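You operate a simulated robot arm through the tools that you are given. There is no shell and no other tool.

Carry out the task below with a simulated robot arm. There is one attempt and no reset: what you move stays moved.

Task
Fold both hand towels in three on the ironing board.
Fine: one outer third over the middle, then the other on top; they stay on the board.

It is judged by the outcome, as a careful person would: the job done as asked, and still so three seconds after it is handed in. It fails if anything else is knocked over, pushed out of place, dropped, spilled or broken. Flat cloth is picked up by pressing the open fingertips on it (5 to 10 N) and closing them slowly along it; thin cloth reads only 2 to 8 mm in the jaws.

Robot
A 6-joint arm with a two-finger parallel gripper, fixed in place. Base frame: the origin is at the foot of the arm, x ahead of it, y to its left, z up. Units: m, rad, N and s.
With the tool pointing down near the work surface it reaches from about 0.36 to 0.82 m from the base axis. Its first joint turns from -2.897 to 2.897 rad. Payload 3.91 kg.
The tool frame sits at the grasp point between the pads (the TCP): z along the fingers, y along the line on which they close. The tips reach 0.03 m beyond it. The gripper opens to 0.11 m. The fingers are 0.02 m wide and 0.01 m thick; the gripper's body (0.048 by 0.112 m) begins 0.055 m behind the TCP.
Orientation is told as [roll, pitch, yaw] about the base's x, y, z axes, in that order, counted from this pose: with the fingers straight down and closing along the base's y, the tool's x points along the base's -x, its y along +y and its z along -z.

Tools
- The arm moves only by the tool arm_command. Its argument "increments" is text: rows parted by semicolons, each of 7 numbers parted by spaces: the opening, from 0 (shut) to 1 (fully open), then the shift along the base's x, y, z in m, then the turn, a rotation vector about the base's x, y, z in rad. In form: grip x y z rx ry rz; .... A call has 1 to 20 rows; each row shifts and turns the commanded pose from where the row before left it. Each row takes 0.2 s and may step no farther than 0.05 m and 0.15 rad from the row before; otherwise, or with a gripper value out of range, the whole call is refused. A pose out of reach is approached as far as the arm can. The call stops where the force on the tool passes 90 N (or 10 N more than at its start, if that is more) or the arm is blocked; 0.2 s more then pass. Each finger travels about 0.045 m/s and halts on what it meets, pressing with about 24 N; the grip force reading is that of the motor and also rises with nothing between the fingers. The clock runs only during rows and for 0.2 s after the last one: add rows that do not move to give the fingers time. The reply holds the time, the measured pose of the TCP, the force on the tool along the base axes, the opening and the grip force, in the units named above and with some noise, with the torque about the TCP (base axes, N m) and any sound that the robot's microphone picked up.
- Cameras (640 x 400 px; columns grow to the right, rows downward): "scene" is fixed at [0.0483, 0.6508, 1.4111]; the picture's right is [-0.46, -0.89, 0.00], its down [-0.64, 0.33, -0.70] and it looks along [0.62, -0.32, -0.71] (base axes); focal length 214 px, centre (320, 200). "wrist" rides on the gripper at [0.077, 0.007, -0.114] in the tool frame; the picture's right is [-0.09, 1.00, 0.00], its down [-0.80, -0.07, -0.59] and it looks along [-0.59, -0.05, 0.80] (tool axes); focal length 270 px, centre (320, 200). There is no depth. A picture from a camera that has moved, and an enlarged one, comes with that camera's place and axes in the base frame and with its lens.
- grab_frame(camera): a new picture of that camera. The clock stands still meanwhile.
- slide_trunk(by): slides the trunk up (or, below 0, down) by that many m; the arm rides with it, the base frame stays. It gives what a move gives, with no picture.
- zoom(camera, box): a new picture of the part [left, top, right, bottom] of that camera's present view, enlarged. The clock stands still meanwhile.
- sign_off(): hands the job in; it is judged then, once.

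Nothing tells you positions but the pictures and the camera data. Unless the task says otherwise, let go and move clear before handing in.

The tools are called after ">>>" by a JSON object that holds its "fn" and its "kwargs". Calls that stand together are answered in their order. arm_command: Moves the arm, as the interface text tells. Its arguments: {"type":"object","properties":{"increments":{"type":"string"}},"required":["increments"]} The other tools are called the same way: slide_trunk (by) slides the trunk up or down; grab_frame (camera) takes a picture; zoom (camera, box) takes an enlarged picture of a part of a camera's view; sign_off () hands the job in.

At the start:

```text
time_s: 0.0
position: [0.3931, 0.3066, 1.1968]
orientation: [-0.001, 0.001, 0.0]
wrist_force: [0.6, 0.0, -0.2]
ft_torque: [-0.02, 0.05, -0.01]
finger_gap: 0.1102
finger_force: 0.1
trunk travel left (down, up): [-0.575, 0.035]
```

scene: 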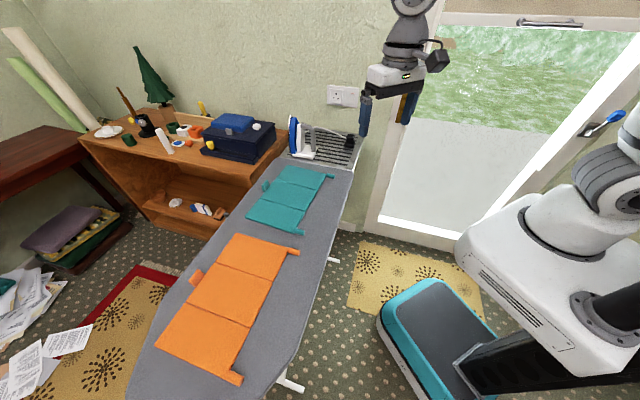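
wrist: 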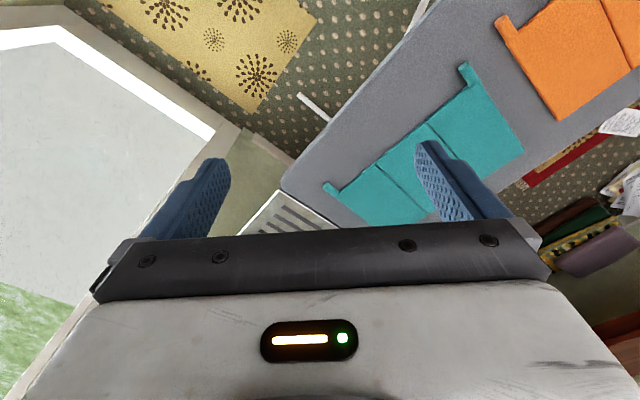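

I see an ironing board with a teal towel at the far end and an orange towel at the near end. Each towel shows two fold lines and small tabs at its corners. I'll take closer pictures first, so I can work out positions and the board height.

>>> {"fn": "zoom", "kwargs": {"camera": "scene", "box": [220, 140, 360, 240]}}

>>> {"fn": "zoom", "kwargs": {"camera": "scene", "box": [120, 220, 340, 400]}}

>>> {"fn": "zoom", "kwargs": {"camera": "wrist", "box": [280, 0, 640, 240]}}

```text
4.00 times, centred on (290, 190) of scene
camera zoom: at [0.0483, 0.6508, 1.4111], right [-0.46, -0.89, 0.0], down [-0.64, 0.33, -0.7], along [0.62, -0.32, -0.71], focal length 858 px, centre (440, 240)
```

zoom: 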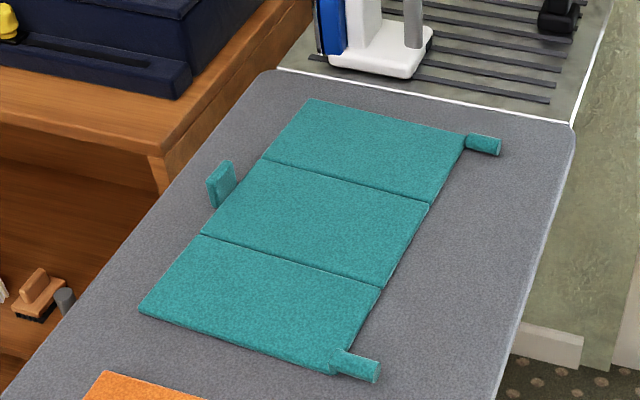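

```text
2.22 times, centred on (230, 310) of scene
camera zoom: at [0.0483, 0.6508, 1.4111], right [-0.46, -0.89, 0.0], down [-0.64, 0.33, -0.7], along [0.62, -0.32, -0.71], focal length 477 px, centre (520, -44)
```

zoom: 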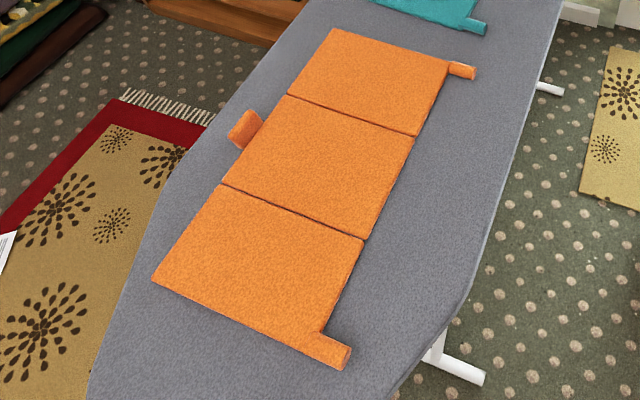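

```text
1.67 times, centred on (460, 120) of wrist
camera zoom: at [0.3153, 0.3129, 1.3116], right [0.09, 1.0, 0.0], down [0.8, -0.07, 0.59], along [0.59, -0.05, -0.8], focal length 450 px, centre (87, 333)
```

zoom: 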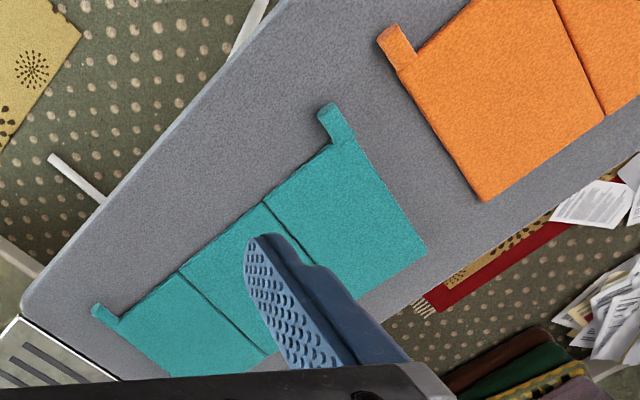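

The board top works out at about z≈0.87. The teal towel runs from about (0.69,0.38) to (0.49,0.61), and the orange one from about (0.44,0.64) to (0.23,0.85). I'll lower the trunk a little and look at the tabs up close.

>>> {"fn": "slide_trunk", "kwargs": {"by": -0.15}}

>>> {"fn": "grab_frame", "kwargs": {"camera": "wrist"}}

>>> {"fn": "grab_frame", "kwargs": {"camera": "scene"}}

```text
time_s: 1.8
position: [0.392, 0.3061, 1.0473]
orientation: [-0.002, 0.0, 0.0]
wrist_force: [-0.6, -0.5, 0.5]
ft_torque: [0.0, -0.05, 0.04]
finger_gap: 0.1101
finger_force: 0.0
trunk travel left (down, up): [-0.425, 0.185]
```

```text
taken
camera wrist: at [0.3152, 0.3129, 1.1616], right [0.09, 1.0, 0.0], down [0.8, -0.07, 0.59], along [0.59, -0.05, -0.8], focal length 270 px, centre (320, 200)
```

wrist: 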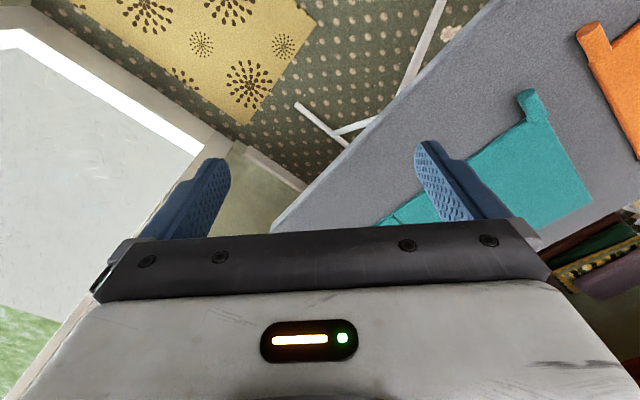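

```text
taken
```

scene: 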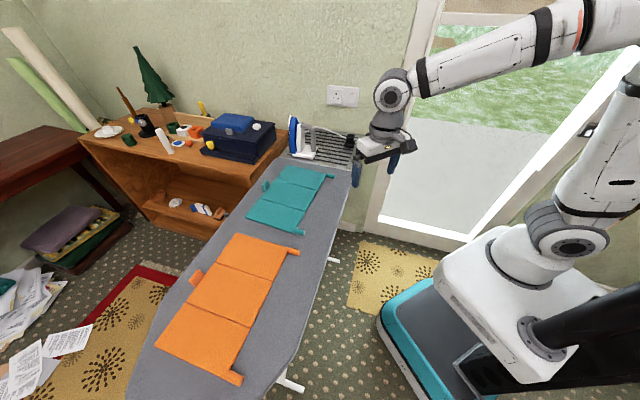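

The tabs look like small rolls on the robot side of each outer third. I'll turn the gripper to line up with the board (yaw ≈0.74) and hover over the teal towel's near tab for a closer look.

>>> {"fn": "arm_command", "kwargs": {"increments": "1 0.006 0.044 0 0 0 0.1484; 1 0.006 0.044 0 0 0 0.1484; 1 0.006 0.044 0 0 0 0.1484; 1 0.006 0.044 0 0 0 0.1484; 1 0.006 0.044 0 0 0 0.1484; 1 0 0 0 0 0 0"}}

>>> {"fn": "grab_frame", "kwargs": {"camera": "wrist"}}

>>> {"fn": "grab_frame", "kwargs": {"camera": "scene"}}

```text
time_s: 3.1
position: [0.4225, 0.5256, 1.0523]
orientation: [0.001, 0.0, 0.742]
wrist_force: [1.1, 0.1, -0.2]
ft_torque: [-0.02, -0.03, 0.0]
finger_gap: 0.1101
finger_force: 0.1
trunk travel left (down, up): [-0.425, 0.185]
```

```text
taken
camera wrist: at [0.3601, 0.4797, 1.1656], right [-0.61, 0.79, 0.0], down [0.64, 0.49, 0.59], along [0.47, 0.36, -0.8], focal length 270 px, centre (320, 200)
```

wrist: 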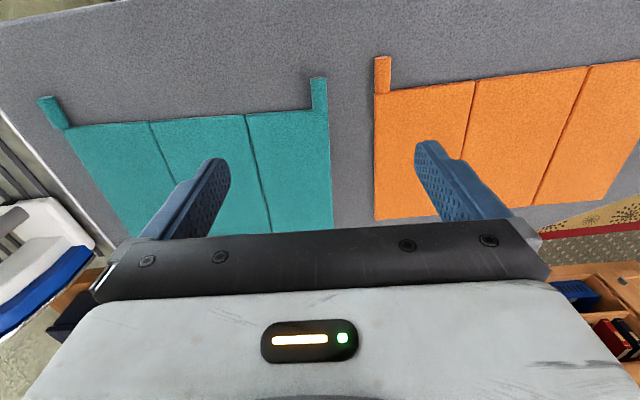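

```text
taken
```

scene: 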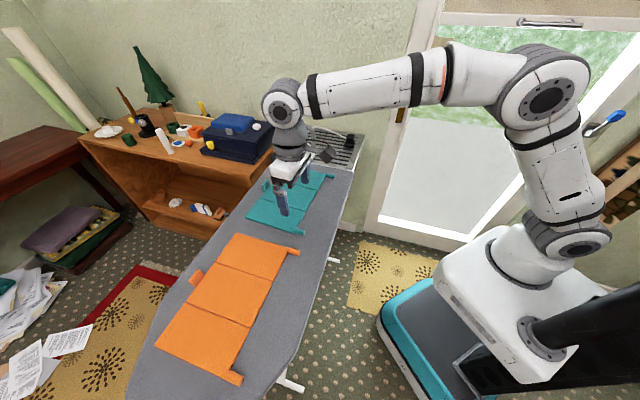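

The wrist view is now square to the board. I'll zoom in on the tabs.

>>> {"fn": "zoom", "kwargs": {"camera": "wrist", "box": [270, 40, 430, 140]}}

>>> {"fn": "zoom", "kwargs": {"camera": "wrist", "box": [20, 70, 180, 170]}}

>>> {"fn": "zoom", "kwargs": {"camera": "wrist", "box": [360, 40, 640, 215]}}

```text
4.00 times, centred on (350, 90) of wrist
camera zoom: at [0.3601, 0.4797, 1.1656], right [-0.61, 0.79, 0.0], down [0.64, 0.49, 0.59], along [0.47, 0.36, -0.8], focal length 1081 px, centre (200, 640)
```

zoom: 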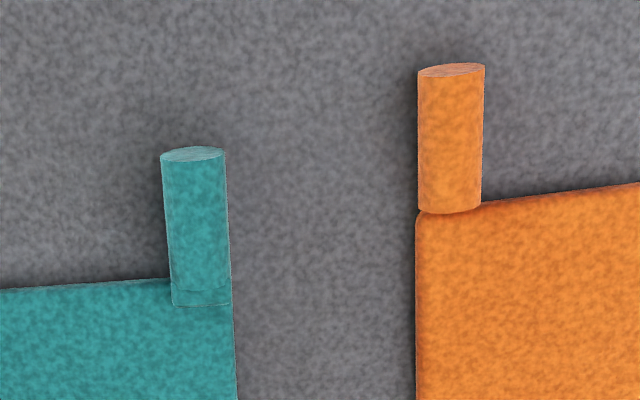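

```text
4.00 times, centred on (100, 120) of wrist
camera zoom: at [0.3601, 0.4797, 1.1656], right [-0.61, 0.79, 0.0], down [0.64, 0.49, 0.59], along [0.47, 0.36, -0.8], focal length 1081 px, centre (1200, 520)
```

zoom: 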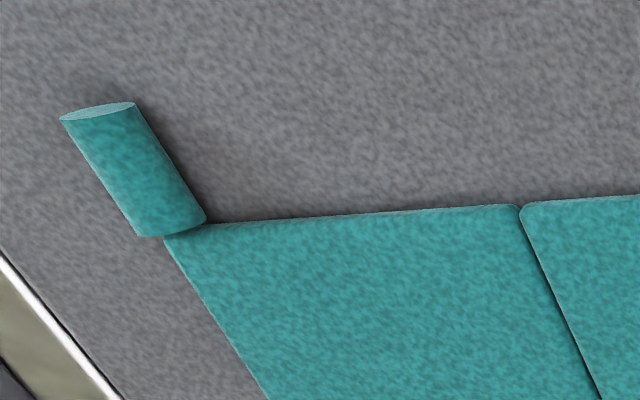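

```text
2.29 times, centred on (500, 128) of wrist
camera zoom: at [0.3601, 0.4797, 1.1656], right [-0.61, 0.79, 0.0], down [0.64, 0.49, 0.59], along [0.47, 0.36, -0.8], focal length 618 px, centre (-91, 366)
```

zoom: 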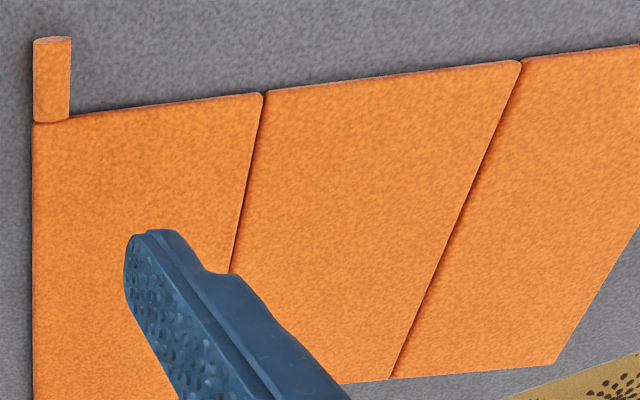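

Each tab is a rolled cylinder about 16 mm thick, with its axis along the fold lines, so I can pinch it across and swing the panel around its hinge. I'll start with the teal near third, which looks slightly shorter than the other. I'm lowering over its tab with the jaws partly closed.

>>> {"fn": "arm_command", "kwargs": {"increments": "0.45 0 0 -0.03 0 0 0; 0.45 0 0 -0.03 0 0 0; 0.45 0 0 -0.03 0 0 0; 0.45 0 0 -0.03 0 0 0; 0.45 0 0 0 0 0 0; 0.45 0 0 0 0 0 0"}}

>>> {"fn": "grab_frame", "kwargs": {"camera": "wrist"}}

>>> {"fn": "zoom", "kwargs": {"camera": "scene", "box": [220, 140, 360, 240]}}

```text
time_s: 4.5
position: [0.4242, 0.5273, 0.9271]
orientation: [0.0, -0.001, 0.742]
wrist_force: [-0.4, 0.0, -1.0]
ft_torque: [-0.01, -0.01, 0.01]
finger_gap: 0.0495
finger_force: 0.1
trunk travel left (down, up): [-0.425, 0.185]
```

```text
taken
camera wrist: at [0.3622, 0.4801, 1.0407], right [-0.61, 0.79, 0.0], down [0.64, 0.49, 0.59], along [0.47, 0.36, -0.8], focal length 270 px, centre (320, 200)
```

wrist: 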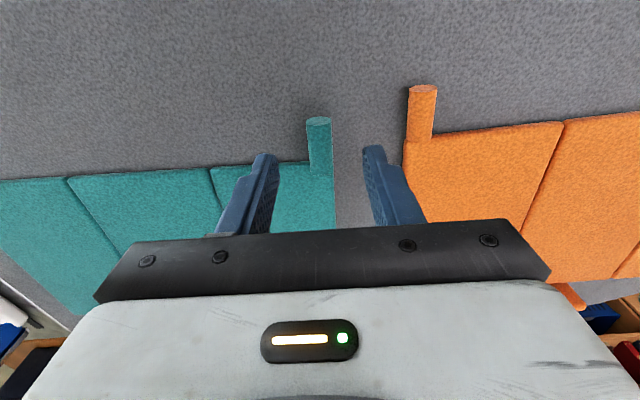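

```text
4.00 times, centred on (290, 190) of scene
camera zoom: at [0.0483, 0.6508, 1.4111], right [-0.46, -0.89, 0.0], down [-0.64, 0.33, -0.7], along [0.62, -0.32, -0.71], focal length 858 px, centre (440, 240)
```

zoom: 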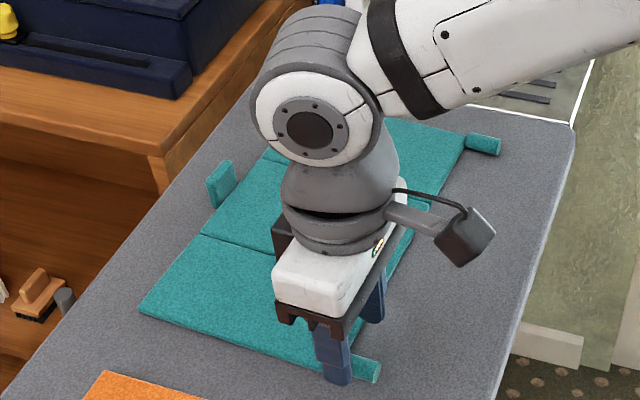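

The tab is centred between the fingers. I'll descend gently until the tips just touch the board.

>>> {"fn": "arm_command", "kwargs": {"increments": "0.45 -0.002 -0.001 -0.01 0 0 0; 0.45 0 0 -0.01 0 0 0; 0.45 0 0 0 0 0 0"}}

>>> {"fn": "arm_command", "kwargs": {"increments": "0.45 0 0 -0.003 0 0 0; 0.45 0 0 0 0 0 0"}}

>>> {"fn": "arm_command", "kwargs": {"increments": "0.45 0 0 -0.003 0 0 0; 0.45 0 0 0 0 0 0"}}

```text
time_s: 5.3
position: [0.4232, 0.5254, 0.9072]
orientation: [-0.001, 0.001, 0.741]
wrist_force: [0.5, -0.7, 0.1]
ft_torque: [-0.01, 0.0, 0.03]
finger_gap: 0.0494
finger_force: 0.1
trunk travel left (down, up): [-0.425, 0.185]
```

```text
time_s: 6.0
position: [0.4218, 0.5245, 0.9037]
orientation: [-0.001, -0.001, 0.742]
wrist_force: [-0.9, 0.2, 0.6]
ft_torque: [-0.01, 0.0, -0.01]
finger_gap: 0.0493
finger_force: 0.1
trunk travel left (down, up): [-0.425, 0.185]
```

```text
time_s: 6.5
position: [0.4202, 0.5255, 0.9002]
orientation: [0.002, -0.001, 0.74]
wrist_force: [-0.5, -0.3, 0.2]
ft_torque: [-0.02, 0.0, -0.01]
finger_gap: 0.0493
finger_force: 0.0
trunk travel left (down, up): [-0.425, 0.185]
```

>>> {"fn": "arm_command", "kwargs": {"increments": "0.45 0 0 -0.002 0 0 0; 0.45 0 0 0 0 0 0"}}

>>> {"fn": "arm_command", "kwargs": {"increments": "0.45 0 0 -0.002 0 0 0; 0.45 0 0 0 0 0 0"}}

>>> {"fn": "zoom", "kwargs": {"camera": "scene", "box": [260, 200, 330, 250]}}

>>> {"fn": "zoom", "kwargs": {"camera": "wrist", "box": [220, 100, 420, 225]}}

```text
time_s: 7.2
position: [0.4212, 0.5256, 0.8982]
orientation: [0.001, 0.0, 0.743]
wrist_force: [-0.6, -0.6, -0.5]
ft_torque: [-0.04, -0.03, 0.04]
finger_gap: 0.0493
finger_force: 0.1
trunk travel left (down, up): [-0.425, 0.185]
```

```text
time_s: 7.8
position: [0.4208, 0.5238, 0.8966]
orientation: [-0.001, -0.001, 0.742]
wrist_force: [0.0, 0.1, 0.4]
ft_torque: [-0.04, 0.0, 0.01]
finger_gap: 0.0494
finger_force: 0.0
trunk travel left (down, up): [-0.425, 0.185]
```

```text
8.00 times, centred on (295, 225) of scene
camera zoom: at [0.0483, 0.6508, 1.4111], right [-0.46, -0.89, 0.0], down [-0.64, 0.33, -0.7], along [0.62, -0.32, -0.71], focal length 1716 px, centre (520, 0)
```

zoom: 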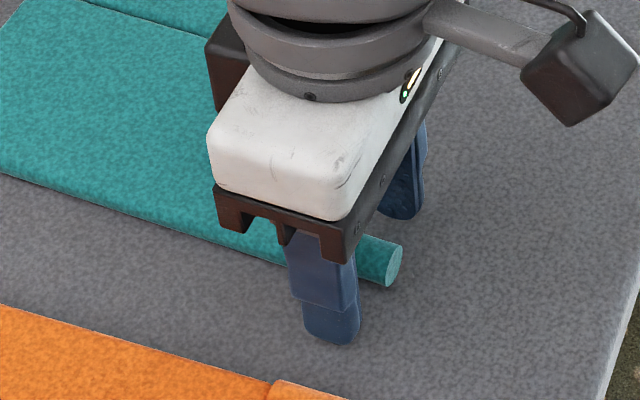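

```text
3.20 times, centred on (320, 162) of wrist
camera zoom: at [0.3587, 0.4777, 1.0105], right [-0.61, 0.79, 0.0], down [0.64, 0.49, 0.59], along [0.47, 0.36, -0.8], focal length 865 px, centre (320, 320)
```

zoom: 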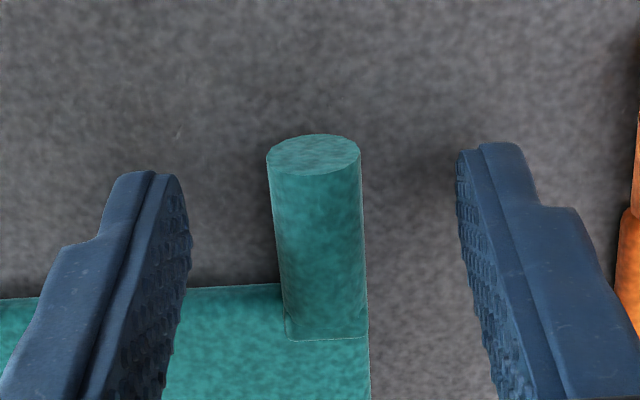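

>>> {"fn": "arm_command", "kwargs": {"increments": "0.45 0 0.001 -0.002 0 0 0; 0.45 0 0 0 0 0 0"}}

>>> {"fn": "arm_command", "kwargs": {"increments": "0.45 0 0 -0.002 0 0 0; 0.45 0 0 0 0 0 0"}}

```text
time_s: 8.3
position: [0.42, 0.5263, 0.8958]
orientation: [-0.001, -0.001, 0.743]
wrist_force: [0.4, -0.6, -0.3]
ft_torque: [0.04, 0.02, 0.0]
finger_gap: 0.0495
finger_force: 0.2
trunk travel left (down, up): [-0.425, 0.185]
```

```text
time_s: 8.9
position: [0.4203, 0.5255, 0.8934]
orientation: [0.001, -0.002, 0.742]
wrist_force: [0.7, -1.2, 0.3]
ft_torque: [-0.01, 0.02, 0.02]
finger_gap: 0.0496
finger_force: 0.1
trunk travel left (down, up): [-0.425, 0.185]
```

Still no contact at tip height 0.863, and the tab sits well between the pads. I'll close in small steps to see how the grip force responds.

>>> {"fn": "arm_command", "kwargs": {"increments": "0.2 0 0 0 0 0 0; 0.2 0 0 0 0 0 0; 0.2 0 0 0 0 0 0"}}

>>> {"fn": "arm_command", "kwargs": {"increments": "0.14 0 0 0 0 0 0; 0.14 0 0 0 0 0 0"}}

>>> {"fn": "arm_command", "kwargs": {"increments": "0.13 0 0 0 0 0 0; 0.13 0 0 0 0 0 0"}}

>>> {"fn": "zoom", "kwargs": {"camera": "wrist", "box": [220, 100, 420, 225]}}

```text
time_s: 9.8
position: [0.4208, 0.5257, 0.8933]
orientation: [0.0, -0.001, 0.743]
wrist_force: [0.0, -0.2, -0.2]
ft_torque: [-0.02, -0.01, -0.02]
finger_gap: 0.0219
finger_force: 0.1
trunk travel left (down, up): [-0.425, 0.185]
```

```text
time_s: 10.3
position: [0.4205, 0.5265, 0.8939]
orientation: [0.001, 0.001, 0.743]
wrist_force: [0.3, -0.3, 0.7]
ft_torque: [-0.03, -0.02, -0.08]
finger_gap: 0.0163
finger_force: 5.0
trunk travel left (down, up): [-0.425, 0.185]
```

```text
time_s: 10.9
position: [0.4216, 0.5263, 0.894]
orientation: [0.001, -0.001, 0.742]
wrist_force: [0.2, -1.8, 0.9]
ft_torque: [-0.02, 0.06, -0.31]
finger_gap: 0.0157
finger_force: 23.8
trunk travel left (down, up): [-0.425, 0.185]
```

```text
3.20 times, centred on (320, 162) of wrist
camera zoom: at [0.3589, 0.4789, 1.0075], right [-0.61, 0.79, 0.0], down [0.64, 0.49, 0.59], along [0.47, 0.36, -0.8], focal length 865 px, centre (320, 320)
```

zoom: 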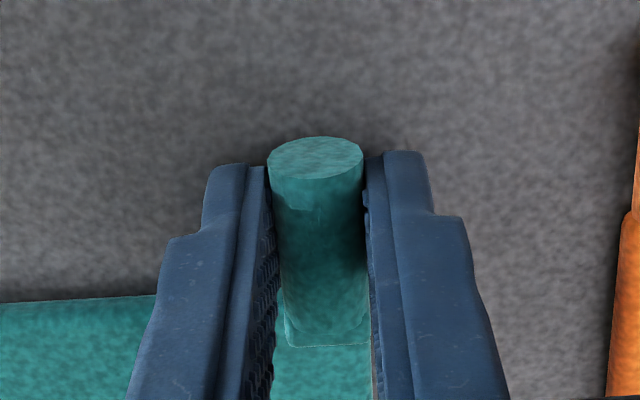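

The grip force can be metered: about 5 N at 0.14. I'll hold lightly and start swinging the near third up around its hinge (radius ≈0.078 m), rotating the gripper along with it.

>>> {"fn": "arm_command", "kwargs": {"increments": "0.137 0 0 0 0 0 0; 0.137 0.0025 -0.0027 0.0114 0.110 0.101 0; 0.137 0.0036 -0.0040 0.0108 0.110 0.101 0; 0.137 0 0 0 0 0 0"}}

>>> {"fn": "zoom", "kwargs": {"camera": "scene", "box": [220, 140, 360, 240]}}

>>> {"fn": "grab_frame", "kwargs": {"camera": "wrist"}}

```text
time_s: 11.9
position: [0.4279, 0.5199, 0.9167]
orientation: [0.3, 0.001, 0.742]
wrist_force: [0.7, 0.2, -0.3]
ft_torque: [0.01, 0.07, -0.08]
finger_gap: 0.016
finger_force: 9.2
trunk travel left (down, up): [-0.425, 0.185]
```

```text
4.00 times, centred on (290, 190) of scene
camera zoom: at [0.0483, 0.6508, 1.4111], right [-0.46, -0.89, 0.0], down [-0.64, 0.33, -0.7], along [0.62, -0.32, -0.71], focal length 858 px, centre (440, 240)
```

zoom: 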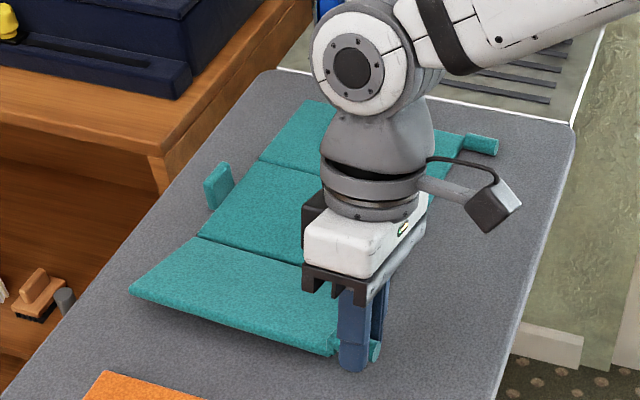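

```text
taken
camera wrist: at [0.388, 0.4471, 1.0277], right [-0.58, 0.76, 0.29], down [0.76, 0.36, 0.55], along [0.31, 0.54, -0.78], focal length 270 px, centre (320, 200)
```

wrist: 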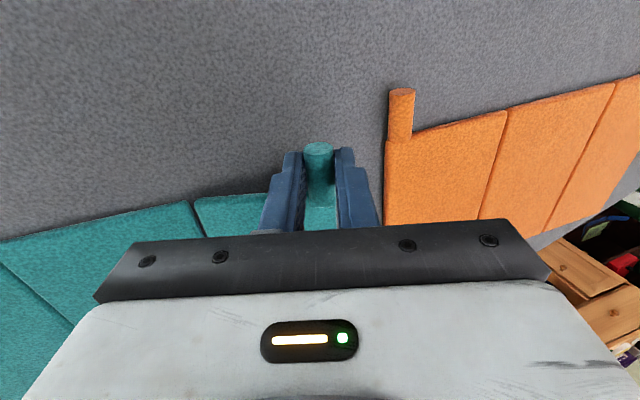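

The panel lifts like a hinged flap and the rest of the towel stays put. I'll carry on along the arc.

>>> {"fn": "arm_command", "kwargs": {"increments": "0.137 0.0047 -0.0051 0.0098 0.110 0.101 0; 0.137 0.0056 -0.0061 0.0087 0.110 0.101 0; 0.137 0.0064 -0.0070 0.0074 0.110 0.101 0; 0.137 0 0 0 0 0 0"}}

>>> {"fn": "zoom", "kwargs": {"camera": "scene", "box": [220, 140, 360, 240]}}

>>> {"fn": "grab_frame", "kwargs": {"camera": "wrist"}}

```text
time_s: 12.9
position: [0.4418, 0.5015, 0.9429]
orientation: [0.747, 0.001, 0.742]
wrist_force: [0.4, -0.3, 0.4]
ft_torque: [0.0, -0.02, -0.04]
finger_gap: 0.016
finger_force: 9.0
trunk travel left (down, up): [-0.425, 0.185]
```

```text
4.00 times, centred on (290, 190) of scene
camera zoom: at [0.0483, 0.6508, 1.4111], right [-0.46, -0.89, 0.0], down [-0.64, 0.33, -0.7], along [0.62, -0.32, -0.71], focal length 858 px, centre (440, 240)
```

zoom: 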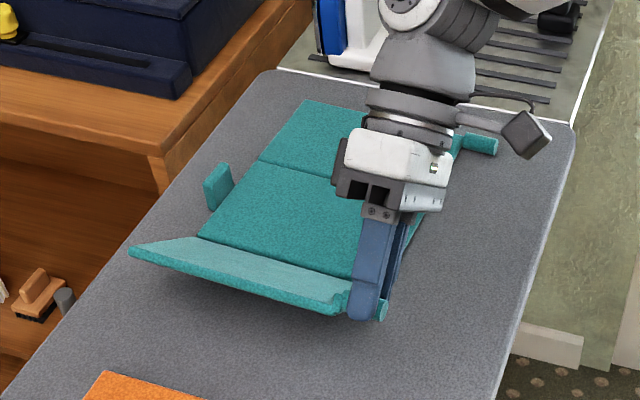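

```text
taken
camera wrist: at [0.4347, 0.3954, 1.0306], right [-0.43, 0.6, 0.68], down [0.9, 0.2, 0.39], along [0.09, 0.77, -0.63], focal length 270 px, centre (320, 200)
```

wrist: 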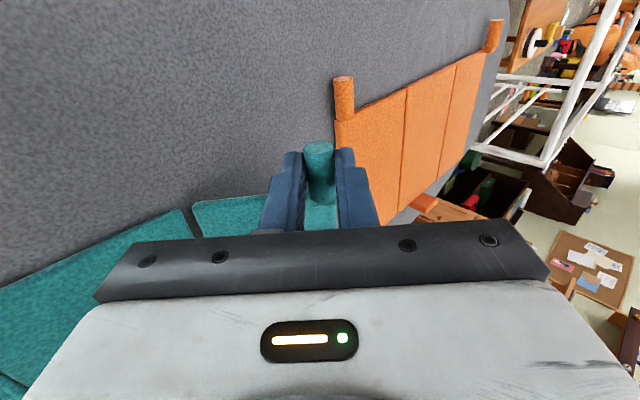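

The third is up about 43° and nothing has slid. Now I'll hold the gripper's tilt, lighten the grip and let the round tab pivot in the jaws while I carry on over the top.

>>> {"fn": "arm_command", "kwargs": {"increments": "0.14 0 0 0 0 0 0; 0.14 0.0079 -0.0086 0.0103 0 0 0; 0.14 0.0091 -0.0100 0.0078 0 0 0; 0.14 0 0 0 0 0 0"}}

>>> {"fn": "zoom", "kwargs": {"camera": "scene", "box": [220, 140, 360, 240]}}

>>> {"fn": "grab_frame", "kwargs": {"camera": "wrist"}}

```text
time_s: 13.9
position: [0.4606, 0.4822, 0.9607]
orientation: [0.746, 0.001, 0.741]
wrist_force: [-0.1, 0.0, -2.1]
ft_torque: [0.02, -0.02, -0.02]
finger_gap: 0.0161
finger_force: 8.4
trunk travel left (down, up): [-0.425, 0.185]
```

```text
4.00 times, centred on (290, 190) of scene
camera zoom: at [0.0483, 0.6508, 1.4111], right [-0.46, -0.89, 0.0], down [-0.64, 0.33, -0.7], along [0.62, -0.32, -0.71], focal length 858 px, centre (440, 240)
```

zoom: 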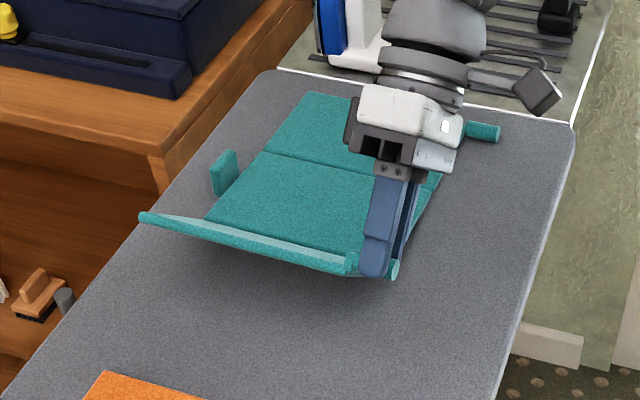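

```text
taken
camera wrist: at [0.453, 0.3768, 1.0486], right [-0.43, 0.6, 0.68], down [0.9, 0.2, 0.39], along [0.09, 0.77, -0.63], focal length 270 px, centre (320, 200)
```

wrist: 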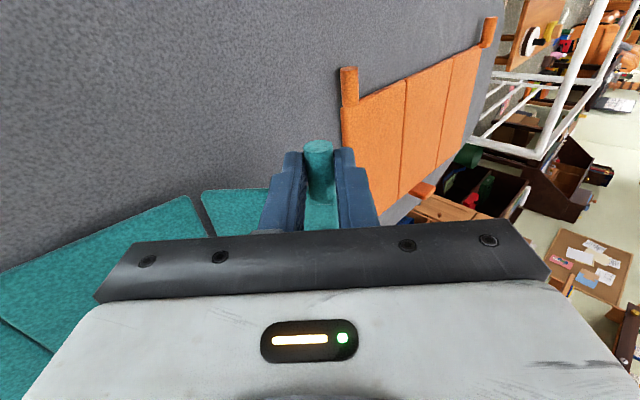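

The jaws didn't slip, so the middle edge was lifted and the towel shifted about a centimetre. I'll rotate the gripper about the tab to set the hinge back down on the board.

>>> {"fn": "arm_command", "kwargs": {"increments": "0.14 0.0013 -0.0014 -0.0021 0.110 0.101 0; 0.14 0.0011 -0.0012 -0.0024 0.110 0.101 0; 0.14 0.0008 -0.0009 -0.0026 0.110 0.101 0; 0.14 0 0 0 0 0 0"}}

>>> {"fn": "zoom", "kwargs": {"camera": "scene", "box": [220, 140, 360, 240]}}

>>> {"fn": "grab_frame", "kwargs": {"camera": "wrist"}}

```text
time_s: 14.9
position: [0.4632, 0.4787, 0.9522]
orientation: [1.197, 0.001, 0.741]
wrist_force: [-0.9, 0.5, 1.5]
ft_torque: [0.07, 0.06, -0.04]
finger_gap: 0.0163
finger_force: 4.5
trunk travel left (down, up): [-0.425, 0.185]
```

```text
4.00 times, centred on (290, 190) of scene
camera zoom: at [0.0483, 0.6508, 1.4111], right [-0.46, -0.89, 0.0], down [-0.64, 0.33, -0.7], along [0.62, -0.32, -0.71], focal length 858 px, centre (440, 240)
```

zoom: 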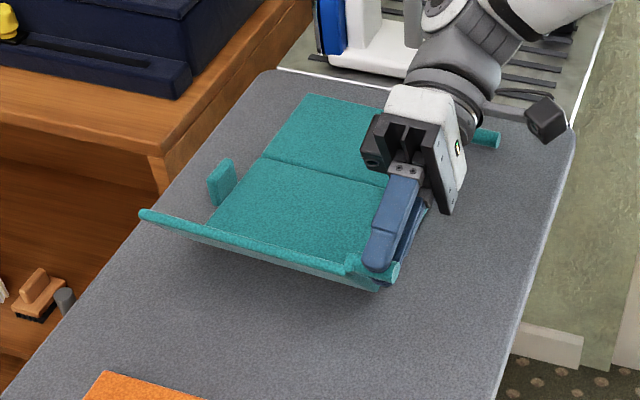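

```text
taken
camera wrist: at [0.4766, 0.3501, 1.0001], right [-0.18, 0.33, 0.93], down [0.98, 0.11, 0.15], along [-0.06, 0.94, -0.34], focal length 270 px, centre (320, 200)
```

wrist: 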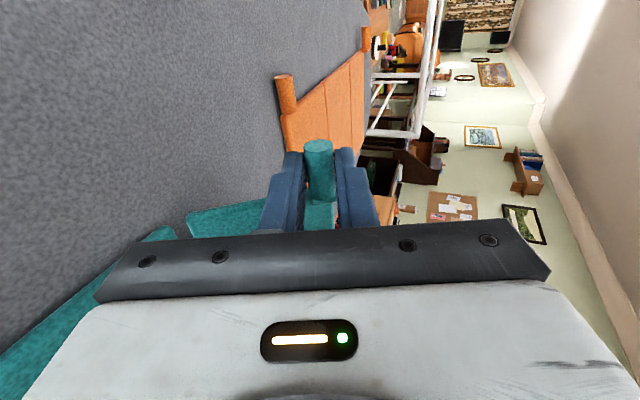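

The flap is now near 65°. I'll keep rotating in step with it towards vertical, one small stage at a time, and watch the clearance under the gripper.

>>> {"fn": "arm_command", "kwargs": {"increments": "0.14 0.0081 -0.0088 0.0017 0.110 0.101 0; 0.14 0 0 0 0 0 0"}}

>>> {"fn": "arm_command", "kwargs": {"increments": "0.14 0.0081 -0.0088 -0.0005 0.110 0.101 0; 0.14 0 0 0 0 0 0"}}

>>> {"fn": "zoom", "kwargs": {"camera": "scene", "box": [220, 140, 360, 240]}}

>>> {"fn": "grab_frame", "kwargs": {"camera": "wrist"}}

```text
time_s: 15.6
position: [0.4718, 0.4704, 0.953]
orientation: [1.344, -0.001, 0.742]
wrist_force: [-2.4, 0.4, 2.2]
ft_torque: [0.07, 0.03, -0.01]
finger_gap: 0.0166
finger_force: 1.5
trunk travel left (down, up): [-0.425, 0.185]
```

```text
time_s: 16.1
position: [0.4801, 0.4626, 0.9558]
orientation: [1.494, 0.0, 0.742]
wrist_force: [-2.5, 1.1, 5.8]
ft_torque: [0.13, 0.06, 0.06]
finger_gap: 0.018
finger_force: 2.9
trunk travel left (down, up): [-0.425, 0.185]
```

```text
4.00 times, centred on (290, 190) of scene
camera zoom: at [0.0483, 0.6508, 1.4111], right [-0.46, -0.89, 0.0], down [-0.64, 0.33, -0.7], along [0.62, -0.32, -0.71], focal length 858 px, centre (440, 240)
```

zoom: 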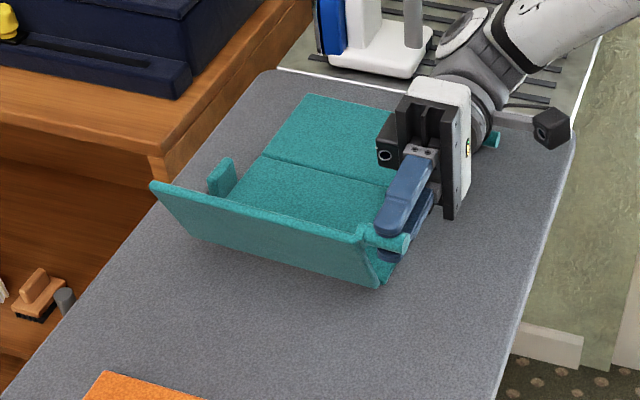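

```text
taken
camera wrist: at [0.4999, 0.3264, 0.97], right [0.01, 0.12, 0.99], down [0.99, 0.1, -0.03], along [-0.1, 0.99, -0.11], focal length 270 px, centre (320, 200)
```

wrist: 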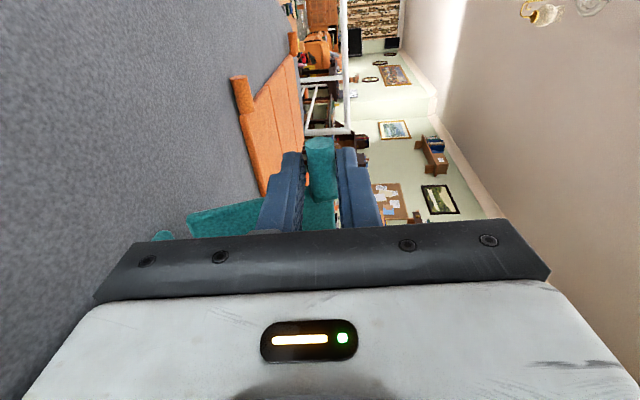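

The flap is about 75° up and I'm pressing down on it slightly (5.8 N). I'll ease up a few millimetres and carry the tab past vertical with a light hold.

>>> {"fn": "arm_command", "kwargs": {"increments": "0.145 0 0 0.004 0 0 0; 0.145 0.0068 -0.0074 0.002 0 0 0; 0.145 0.0068 -0.0074 0 0 0 0; 0.145 0 0 0 0 0 0"}}

>>> {"fn": "zoom", "kwargs": {"camera": "scene", "box": [220, 140, 360, 240]}}

>>> {"fn": "zoom", "kwargs": {"camera": "wrist", "box": [160, 100, 420, 262]}}

```text
time_s: 17.1
position: [0.4924, 0.4464, 0.9605]
orientation: [1.493, 0.004, 0.743]
wrist_force: [-0.5, -1.0, -1.2]
ft_torque: [0.0, -0.03, 0.0]
finger_gap: 0.0166
finger_force: 0.4
trunk travel left (down, up): [-0.425, 0.185]
```

```text
4.00 times, centred on (290, 190) of scene
camera zoom: at [0.0483, 0.6508, 1.4111], right [-0.46, -0.89, 0.0], down [-0.64, 0.33, -0.7], along [0.62, -0.32, -0.71], focal length 858 px, centre (440, 240)
```

zoom: 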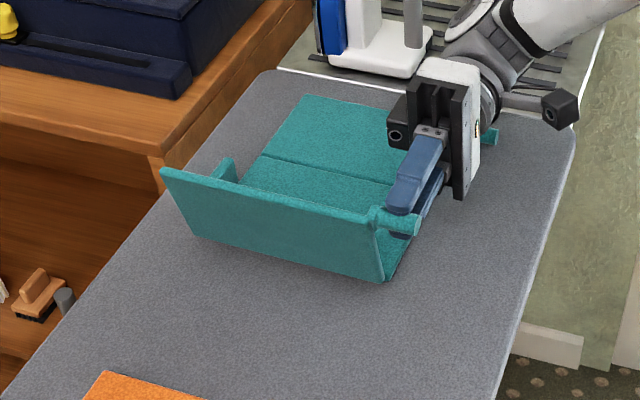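

```text
2.46 times, centred on (290, 181) of wrist
camera zoom: at [0.5128, 0.3108, 0.9755], right [0.01, 0.12, 0.99], down [0.99, 0.1, -0.03], along [-0.1, 0.99, -0.12], focal length 665 px, centre (394, 247)
```

zoom: 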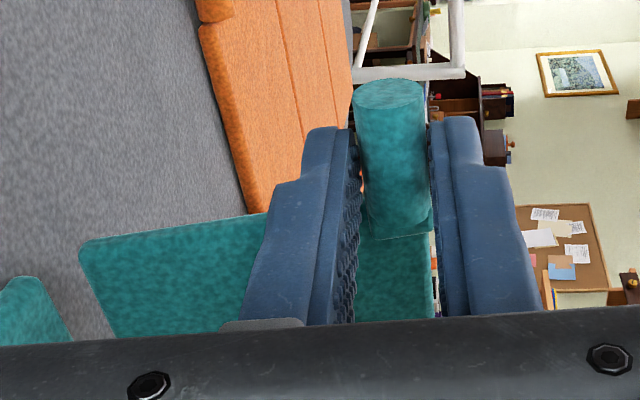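

The tab pivots freely now, and the flap is nearly vertical. I'll carry on past vertical.

>>> {"fn": "arm_command", "kwargs": {"increments": "0.145 0.0068 -0.0074 0 0 0 0; 0.145 0.0068 -0.0074 -0.001 0 0 0; 0.145 0.0068 -0.0074 -0.002 0 0 0; 0.145 0 0 0 0 0 0"}}

>>> {"fn": "zoom", "kwargs": {"camera": "scene", "box": [220, 140, 360, 240]}}

>>> {"fn": "zoom", "kwargs": {"camera": "wrist", "box": [160, 100, 420, 262]}}

```text
time_s: 18.1
position: [0.5143, 0.4257, 0.9587]
orientation: [1.493, -0.001, 0.744]
wrist_force: [-2.8, -4.0, 10.4]
ft_torque: [0.28, 0.27, 0.13]
finger_gap: 0.0213
finger_force: 5.6
trunk travel left (down, up): [-0.425, 0.185]
```

```text
4.00 times, centred on (290, 190) of scene
camera zoom: at [0.0483, 0.6508, 1.4111], right [-0.46, -0.89, 0.0], down [-0.64, 0.33, -0.7], along [0.62, -0.32, -0.71], focal length 858 px, centre (440, 240)
```

zoom: 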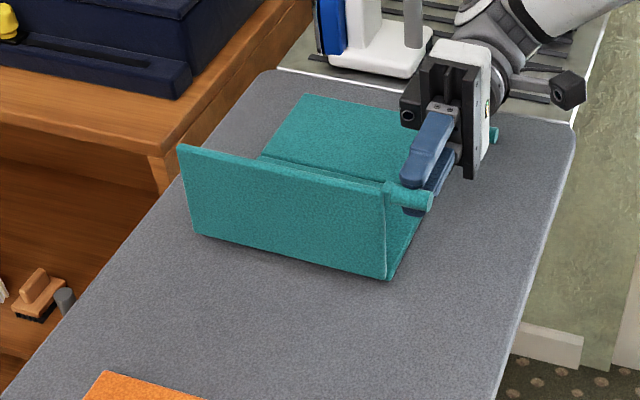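

```text
2.46 times, centred on (290, 181) of wrist
camera zoom: at [0.5339, 0.2892, 0.9737], right [0.01, 0.12, 0.99], down [0.99, 0.1, -0.02], along [-0.1, 0.99, -0.11], focal length 665 px, centre (394, 247)
```

zoom: 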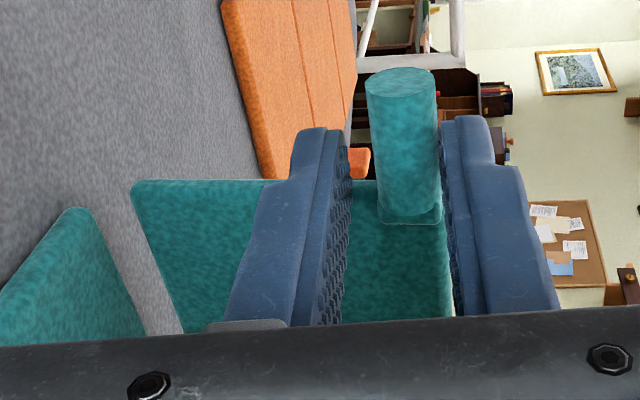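

The flap is past vertical, leaning inward by about 10°. I'll open the jaws a little and lift off the pressure so it can fall onto the middle third.

>>> {"fn": "arm_command", "kwargs": {"increments": "0.2 0.002 -0.002 0.004 0 0 0; 0.3 0.002 -0.002 0.002 0 0 0; 0.35 0 0 0 0 0 0; 0.35 0 0 0 0 0 0"}}

>>> {"fn": "zoom", "kwargs": {"camera": "scene", "box": [220, 140, 360, 240]}}

>>> {"fn": "zoom", "kwargs": {"camera": "wrist", "box": [160, 100, 420, 262]}}

```text
time_s: 19.1
position: [0.5173, 0.4204, 0.9647]
orientation: [1.494, 0.001, 0.744]
wrist_force: [-0.5, -1.2, 0.6]
ft_torque: [0.02, 0.01, -0.01]
finger_gap: 0.0386
finger_force: 0.1
trunk travel left (down, up): [-0.425, 0.185]
```

```text
4.00 times, centred on (290, 190) of scene
camera zoom: at [0.0483, 0.6508, 1.4111], right [-0.46, -0.89, 0.0], down [-0.64, 0.33, -0.7], along [0.62, -0.32, -0.71], focal length 858 px, centre (440, 240)
```

zoom: 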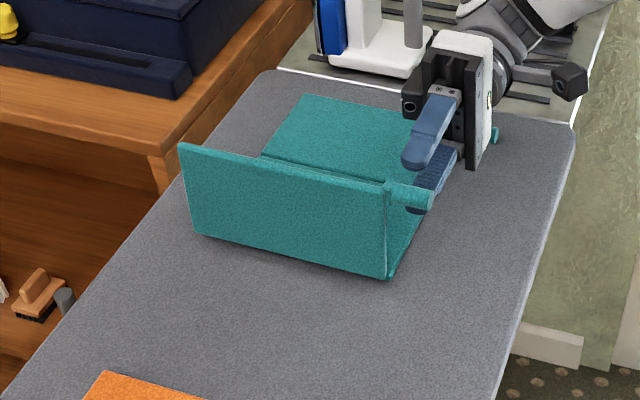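

```text
2.46 times, centred on (290, 181) of wrist
camera zoom: at [0.5377, 0.2853, 0.9794], right [0.01, 0.12, 0.99], down [0.99, 0.1, -0.03], along [-0.1, 0.99, -0.12], focal length 665 px, centre (394, 247)
```

zoom: 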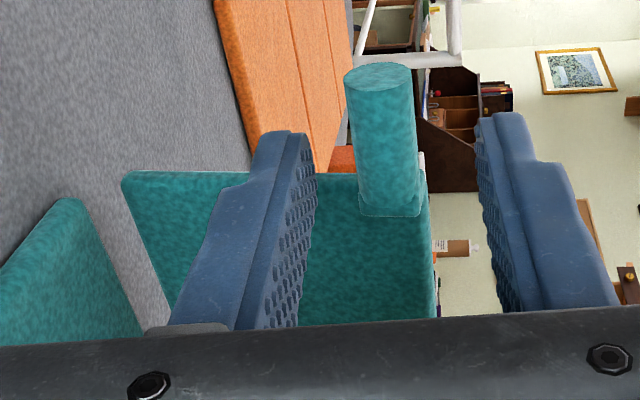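

The hinge is stiff enough that the flap stands by itself, just past vertical. I'll pull the gripper out sideways towards the robot, turn it upright, and then push the flap over from outside with closed fingers.

>>> {"fn": "arm_command", "kwargs": {"increments": "0.4 -0.022 -0.0203 0.002 0 0 0; 0.4 -0.022 -0.0203 0.002 0 0 0; 0.4 -0.01 -0.01 0.02 0 0 0; 0.4 0 0 0.03 -0.110 -0.101 0; 0.4 0 0 0.02 -0.110 -0.101 0; 0.4 0 0 0 -0.110 -0.101 0; 0.4 0 0 0 -0.110 -0.101 0; 0.3 0 0 0 -0.110 -0.101 0; 0.2 0 0 0 -0.110 -0.101 0; 0.1 0 0 0 -0.110 -0.101 0; 0 0 0 0 -0.110 -0.101 0; 0 0 0 0 -0.110 -0.101 0; 0 0 0 0 -0.110 -0.101 0; 0 0 0 0 0 0 0"}}

>>> {"fn": "zoom", "kwargs": {"camera": "scene", "box": [220, 140, 360, 240]}}

>>> {"fn": "grab_frame", "kwargs": {"camera": "wrist"}}

```text
time_s: 22.1
position: [0.4624, 0.3698, 1.0381]
orientation: [-0.002, 0.0, 0.741]
wrist_force: [0.9, -1.3, 0.7]
ft_torque: [0.0, -0.01, 0.01]
finger_gap: 0.0001
finger_force: 23.8
trunk travel left (down, up): [-0.425, 0.185]
```

```text
4.00 times, centred on (290, 190) of scene
camera zoom: at [0.0483, 0.6508, 1.4111], right [-0.46, -0.89, 0.0], down [-0.64, 0.33, -0.7], along [0.62, -0.32, -0.71], focal length 858 px, centre (440, 240)
```

zoom: 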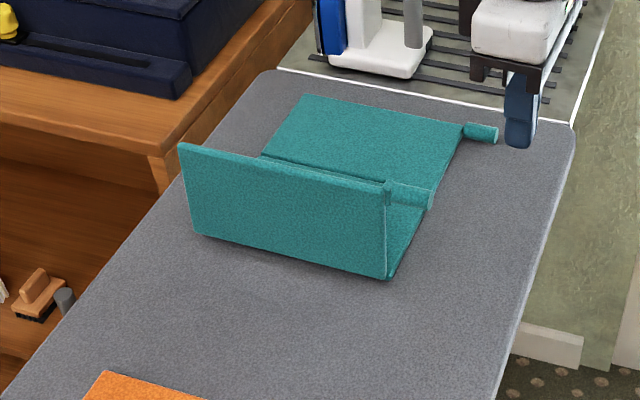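

```text
taken
camera wrist: at [0.4014, 0.3231, 1.1508], right [-0.61, 0.79, 0.0], down [0.64, 0.49, 0.59], along [0.47, 0.36, -0.8], focal length 270 px, centre (320, 200)
```

wrist: 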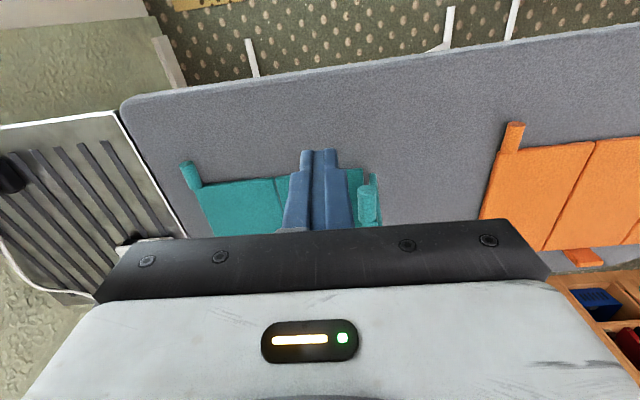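

The flap is standing on its own, and its tab is clear. I'll move the closed fingers to the outer side, at the middle of the flap's width.

>>> {"fn": "arm_command", "kwargs": {"increments": "0 0.0104 0.0411 0 0 0 0; 0 0.0104 0.0411 0 0 0 0; 0 0.0104 0.0411 0 0 0 0; 0 0.0104 0.0411 0 0 0 0; 0 0.0104 0.0411 0 0 0 0; 0 0 0 0 0 0 0"}}

>>> {"fn": "zoom", "kwargs": {"camera": "scene", "box": [220, 140, 360, 240]}}

>>> {"fn": "grab_frame", "kwargs": {"camera": "wrist"}}

```text
time_s: 23.6
position: [0.5139, 0.5741, 1.0367]
orientation: [-0.001, 0.001, 0.741]
wrist_force: [0.9, 0.4, 0.0]
ft_torque: [-0.05, -0.02, 0.0]
finger_gap: 0.0
finger_force: 23.3
trunk travel left (down, up): [-0.425, 0.185]
```

```text
4.00 times, centred on (290, 190) of scene
camera zoom: at [0.0483, 0.6508, 1.4111], right [-0.46, -0.89, 0.0], down [-0.64, 0.33, -0.7], along [0.62, -0.32, -0.71], focal length 858 px, centre (440, 240)
```

zoom: 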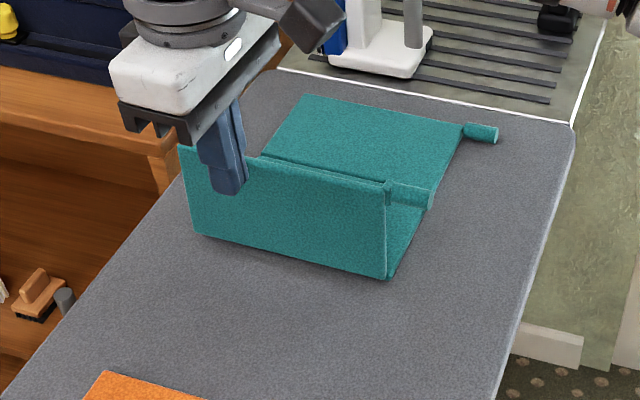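

```text
taken
camera wrist: at [0.452, 0.5279, 1.1497], right [-0.61, 0.79, 0.0], down [0.64, 0.49, 0.59], along [0.47, 0.36, -0.81], focal length 270 px, centre (320, 200)
```

wrist: 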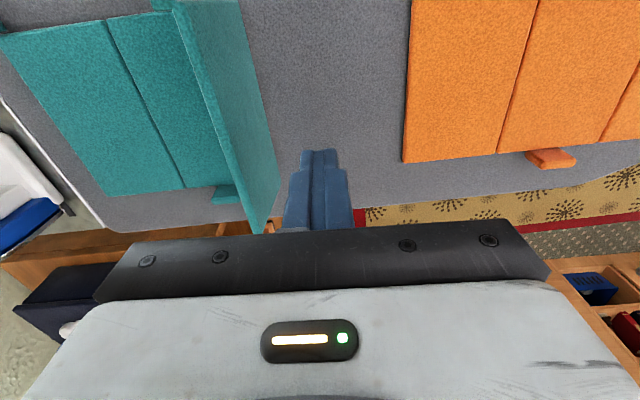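

>>> {"fn": "arm_command", "kwargs": {"increments": "0 0 0 -0.036 0 0 0; 0 0 0 -0.036 0 0 0; 0 0.0135 -0.0147 0 0 0 0; 0 0.0068 -0.0074 0 0 0 0; 0 0 0 0 0 0 0"}}

>>> {"fn": "zoom", "kwargs": {"camera": "scene", "box": [220, 140, 360, 240]}}

>>> {"fn": "grab_frame", "kwargs": {"camera": "wrist"}}

```text
time_s: 24.8
position: [0.535, 0.5522, 0.9642]
orientation: [0.001, 0.0, 0.742]
wrist_force: [-0.3, -0.1, 0.3]
ft_torque: [0.02, -0.01, 0.01]
finger_gap: 0.0
finger_force: 23.8
trunk travel left (down, up): [-0.425, 0.185]
```

```text
4.00 times, centred on (290, 190) of scene
camera zoom: at [0.0483, 0.6508, 1.4111], right [-0.46, -0.89, 0.0], down [-0.64, 0.33, -0.7], along [0.62, -0.32, -0.71], focal length 858 px, centre (440, 240)
```

zoom: 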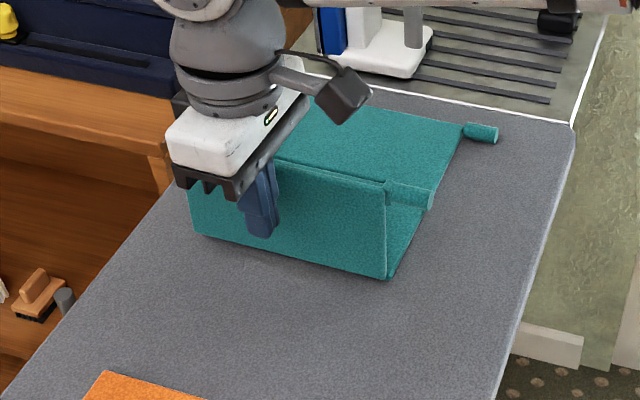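

```text
taken
camera wrist: at [0.4733, 0.5068, 1.0784], right [-0.61, 0.79, 0.0], down [0.64, 0.49, 0.59], along [0.47, 0.36, -0.8], focal length 270 px, centre (320, 200)
```

wrist: 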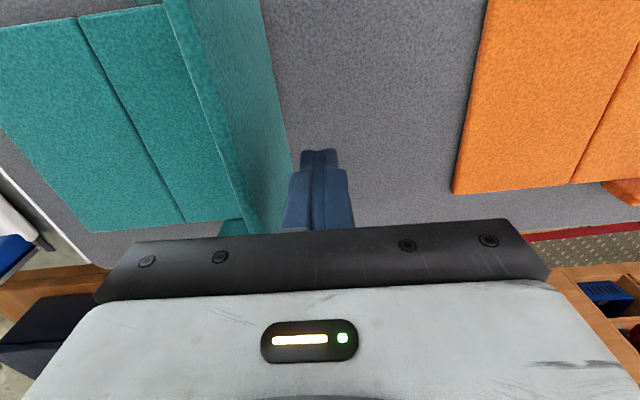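

Now I'll push the flap over along its arc.

>>> {"fn": "arm_command", "kwargs": {"increments": "0 0.0108 -0.0118 0 0 0 0; 0 0.0101 -0.0111 0 0 0 0; 0 0.0101 -0.0111 0 0 0 0; 0 0.0076 -0.0083 -0.0065 0 0 0; 0 0 0 0 0 0 0"}}

>>> {"fn": "zoom", "kwargs": {"camera": "scene", "box": [220, 140, 360, 240]}}

>>> {"fn": "grab_frame", "kwargs": {"camera": "wrist"}}

```text
time_s: 25.9
position: [0.5746, 0.5088, 0.9589]
orientation: [-0.001, 0.001, 0.741]
wrist_force: [0.0, 0.0, 0.0]
ft_torque: [0.01, 0.01, -0.02]
finger_gap: 0.0
finger_force: 23.9
trunk travel left (down, up): [-0.425, 0.185]
```

```text
4.00 times, centred on (290, 190) of scene
camera zoom: at [0.0483, 0.6508, 1.4111], right [-0.46, -0.89, 0.0], down [-0.64, 0.33, -0.7], along [0.62, -0.32, -0.71], focal length 858 px, centre (440, 240)
```

zoom: 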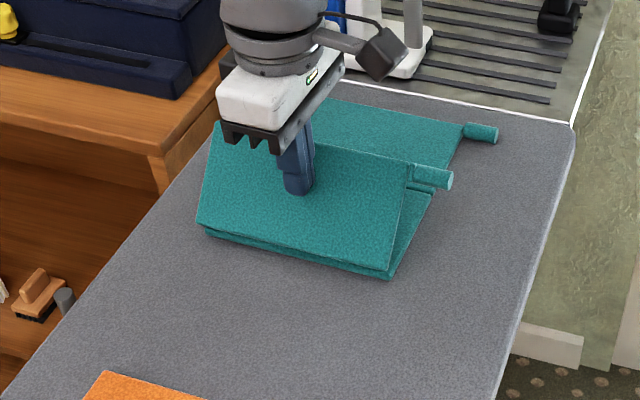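

```text
taken
camera wrist: at [0.5121, 0.4628, 1.0726], right [-0.61, 0.79, 0.0], down [0.64, 0.49, 0.59], along [0.47, 0.36, -0.8], focal length 270 px, centre (320, 200)
```

wrist: 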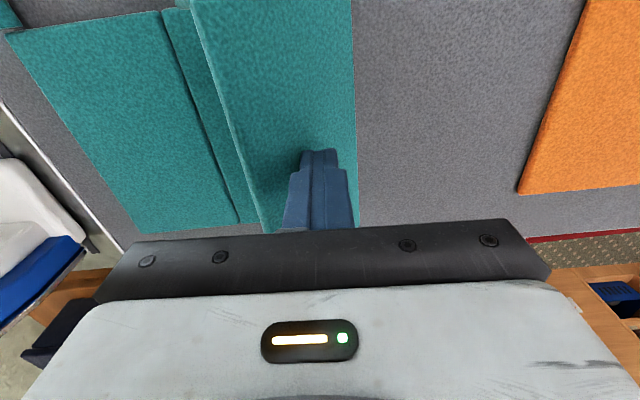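

Folding over nicely with almost no force. I'll finish the arc and lay it flat.

>>> {"fn": "arm_command", "kwargs": {"increments": "0 0.0065 -0.0071 -0.0087 0 0 0; 0 0.0053 -0.0058 -0.0104 0 0 0; 0 0.0037 -0.0041 -0.0117 0 0 0; 0 0 0 0 0 0 0"}}

>>> {"fn": "zoom", "kwargs": {"camera": "scene", "box": [220, 140, 360, 240]}}

```text
time_s: 26.9
position: [0.5907, 0.4935, 0.9271]
orientation: [0.001, -0.002, 0.74]
wrist_force: [0.1, 0.1, 0.5]
ft_torque: [0.01, -0.02, -0.01]
finger_gap: 0.0003
finger_force: 24.0
trunk travel left (down, up): [-0.425, 0.185]
```

```text
4.00 times, centred on (290, 190) of scene
camera zoom: at [0.0483, 0.6508, 1.4111], right [-0.46, -0.89, 0.0], down [-0.64, 0.33, -0.7], along [0.62, -0.32, -0.71], focal length 858 px, centre (440, 240)
```

zoom: 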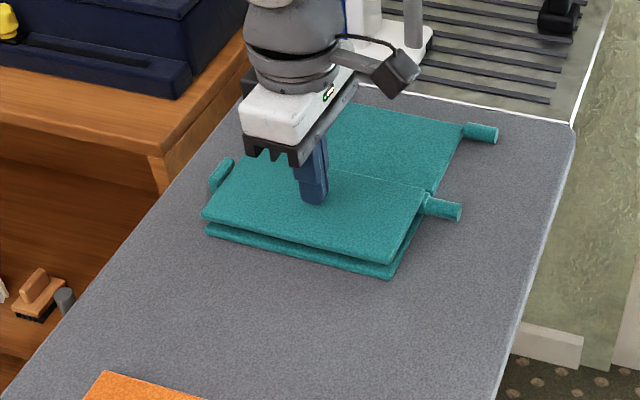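

>>> {"fn": "arm_command", "kwargs": {"increments": "0 0.001 -0.001 -0.006 0 0 0; 0 0 0 -0.003 0 0 0; 0 0 0 0 0 0 0"}}

>>> {"fn": "arm_command", "kwargs": {"increments": "0 0 0 -0.003 0 0 0; 0 0 0 0 0 0 0"}}

>>> {"fn": "zoom", "kwargs": {"camera": "scene", "box": [220, 140, 360, 240]}}

```text
time_s: 27.8
position: [0.5911, 0.4922, 0.9191]
orientation: [0.0, 0.001, 0.742]
wrist_force: [-0.4, -0.2, -0.2]
ft_torque: [0.02, -0.02, 0.0]
finger_gap: 0.0002
finger_force: 23.6
trunk travel left (down, up): [-0.425, 0.185]
```

```text
time_s: 28.4
position: [0.5913, 0.4928, 0.9187]
orientation: [0.002, -0.003, 0.742]
wrist_force: [2.6, -0.6, 12.5]
ft_torque: [-0.06, -0.06, 0.03]
finger_gap: 0.0002
finger_force: 24.1
trunk travel left (down, up): [-0.425, 0.185]
```

```text
4.00 times, centred on (290, 190) of scene
camera zoom: at [0.0483, 0.6508, 1.4111], right [-0.46, -0.89, 0.0], down [-0.64, 0.33, -0.7], along [0.62, -0.32, -0.71], focal length 858 px, centre (440, 240)
```

zoom: 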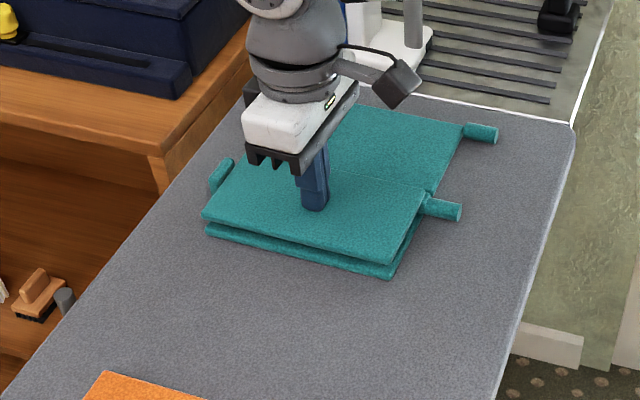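

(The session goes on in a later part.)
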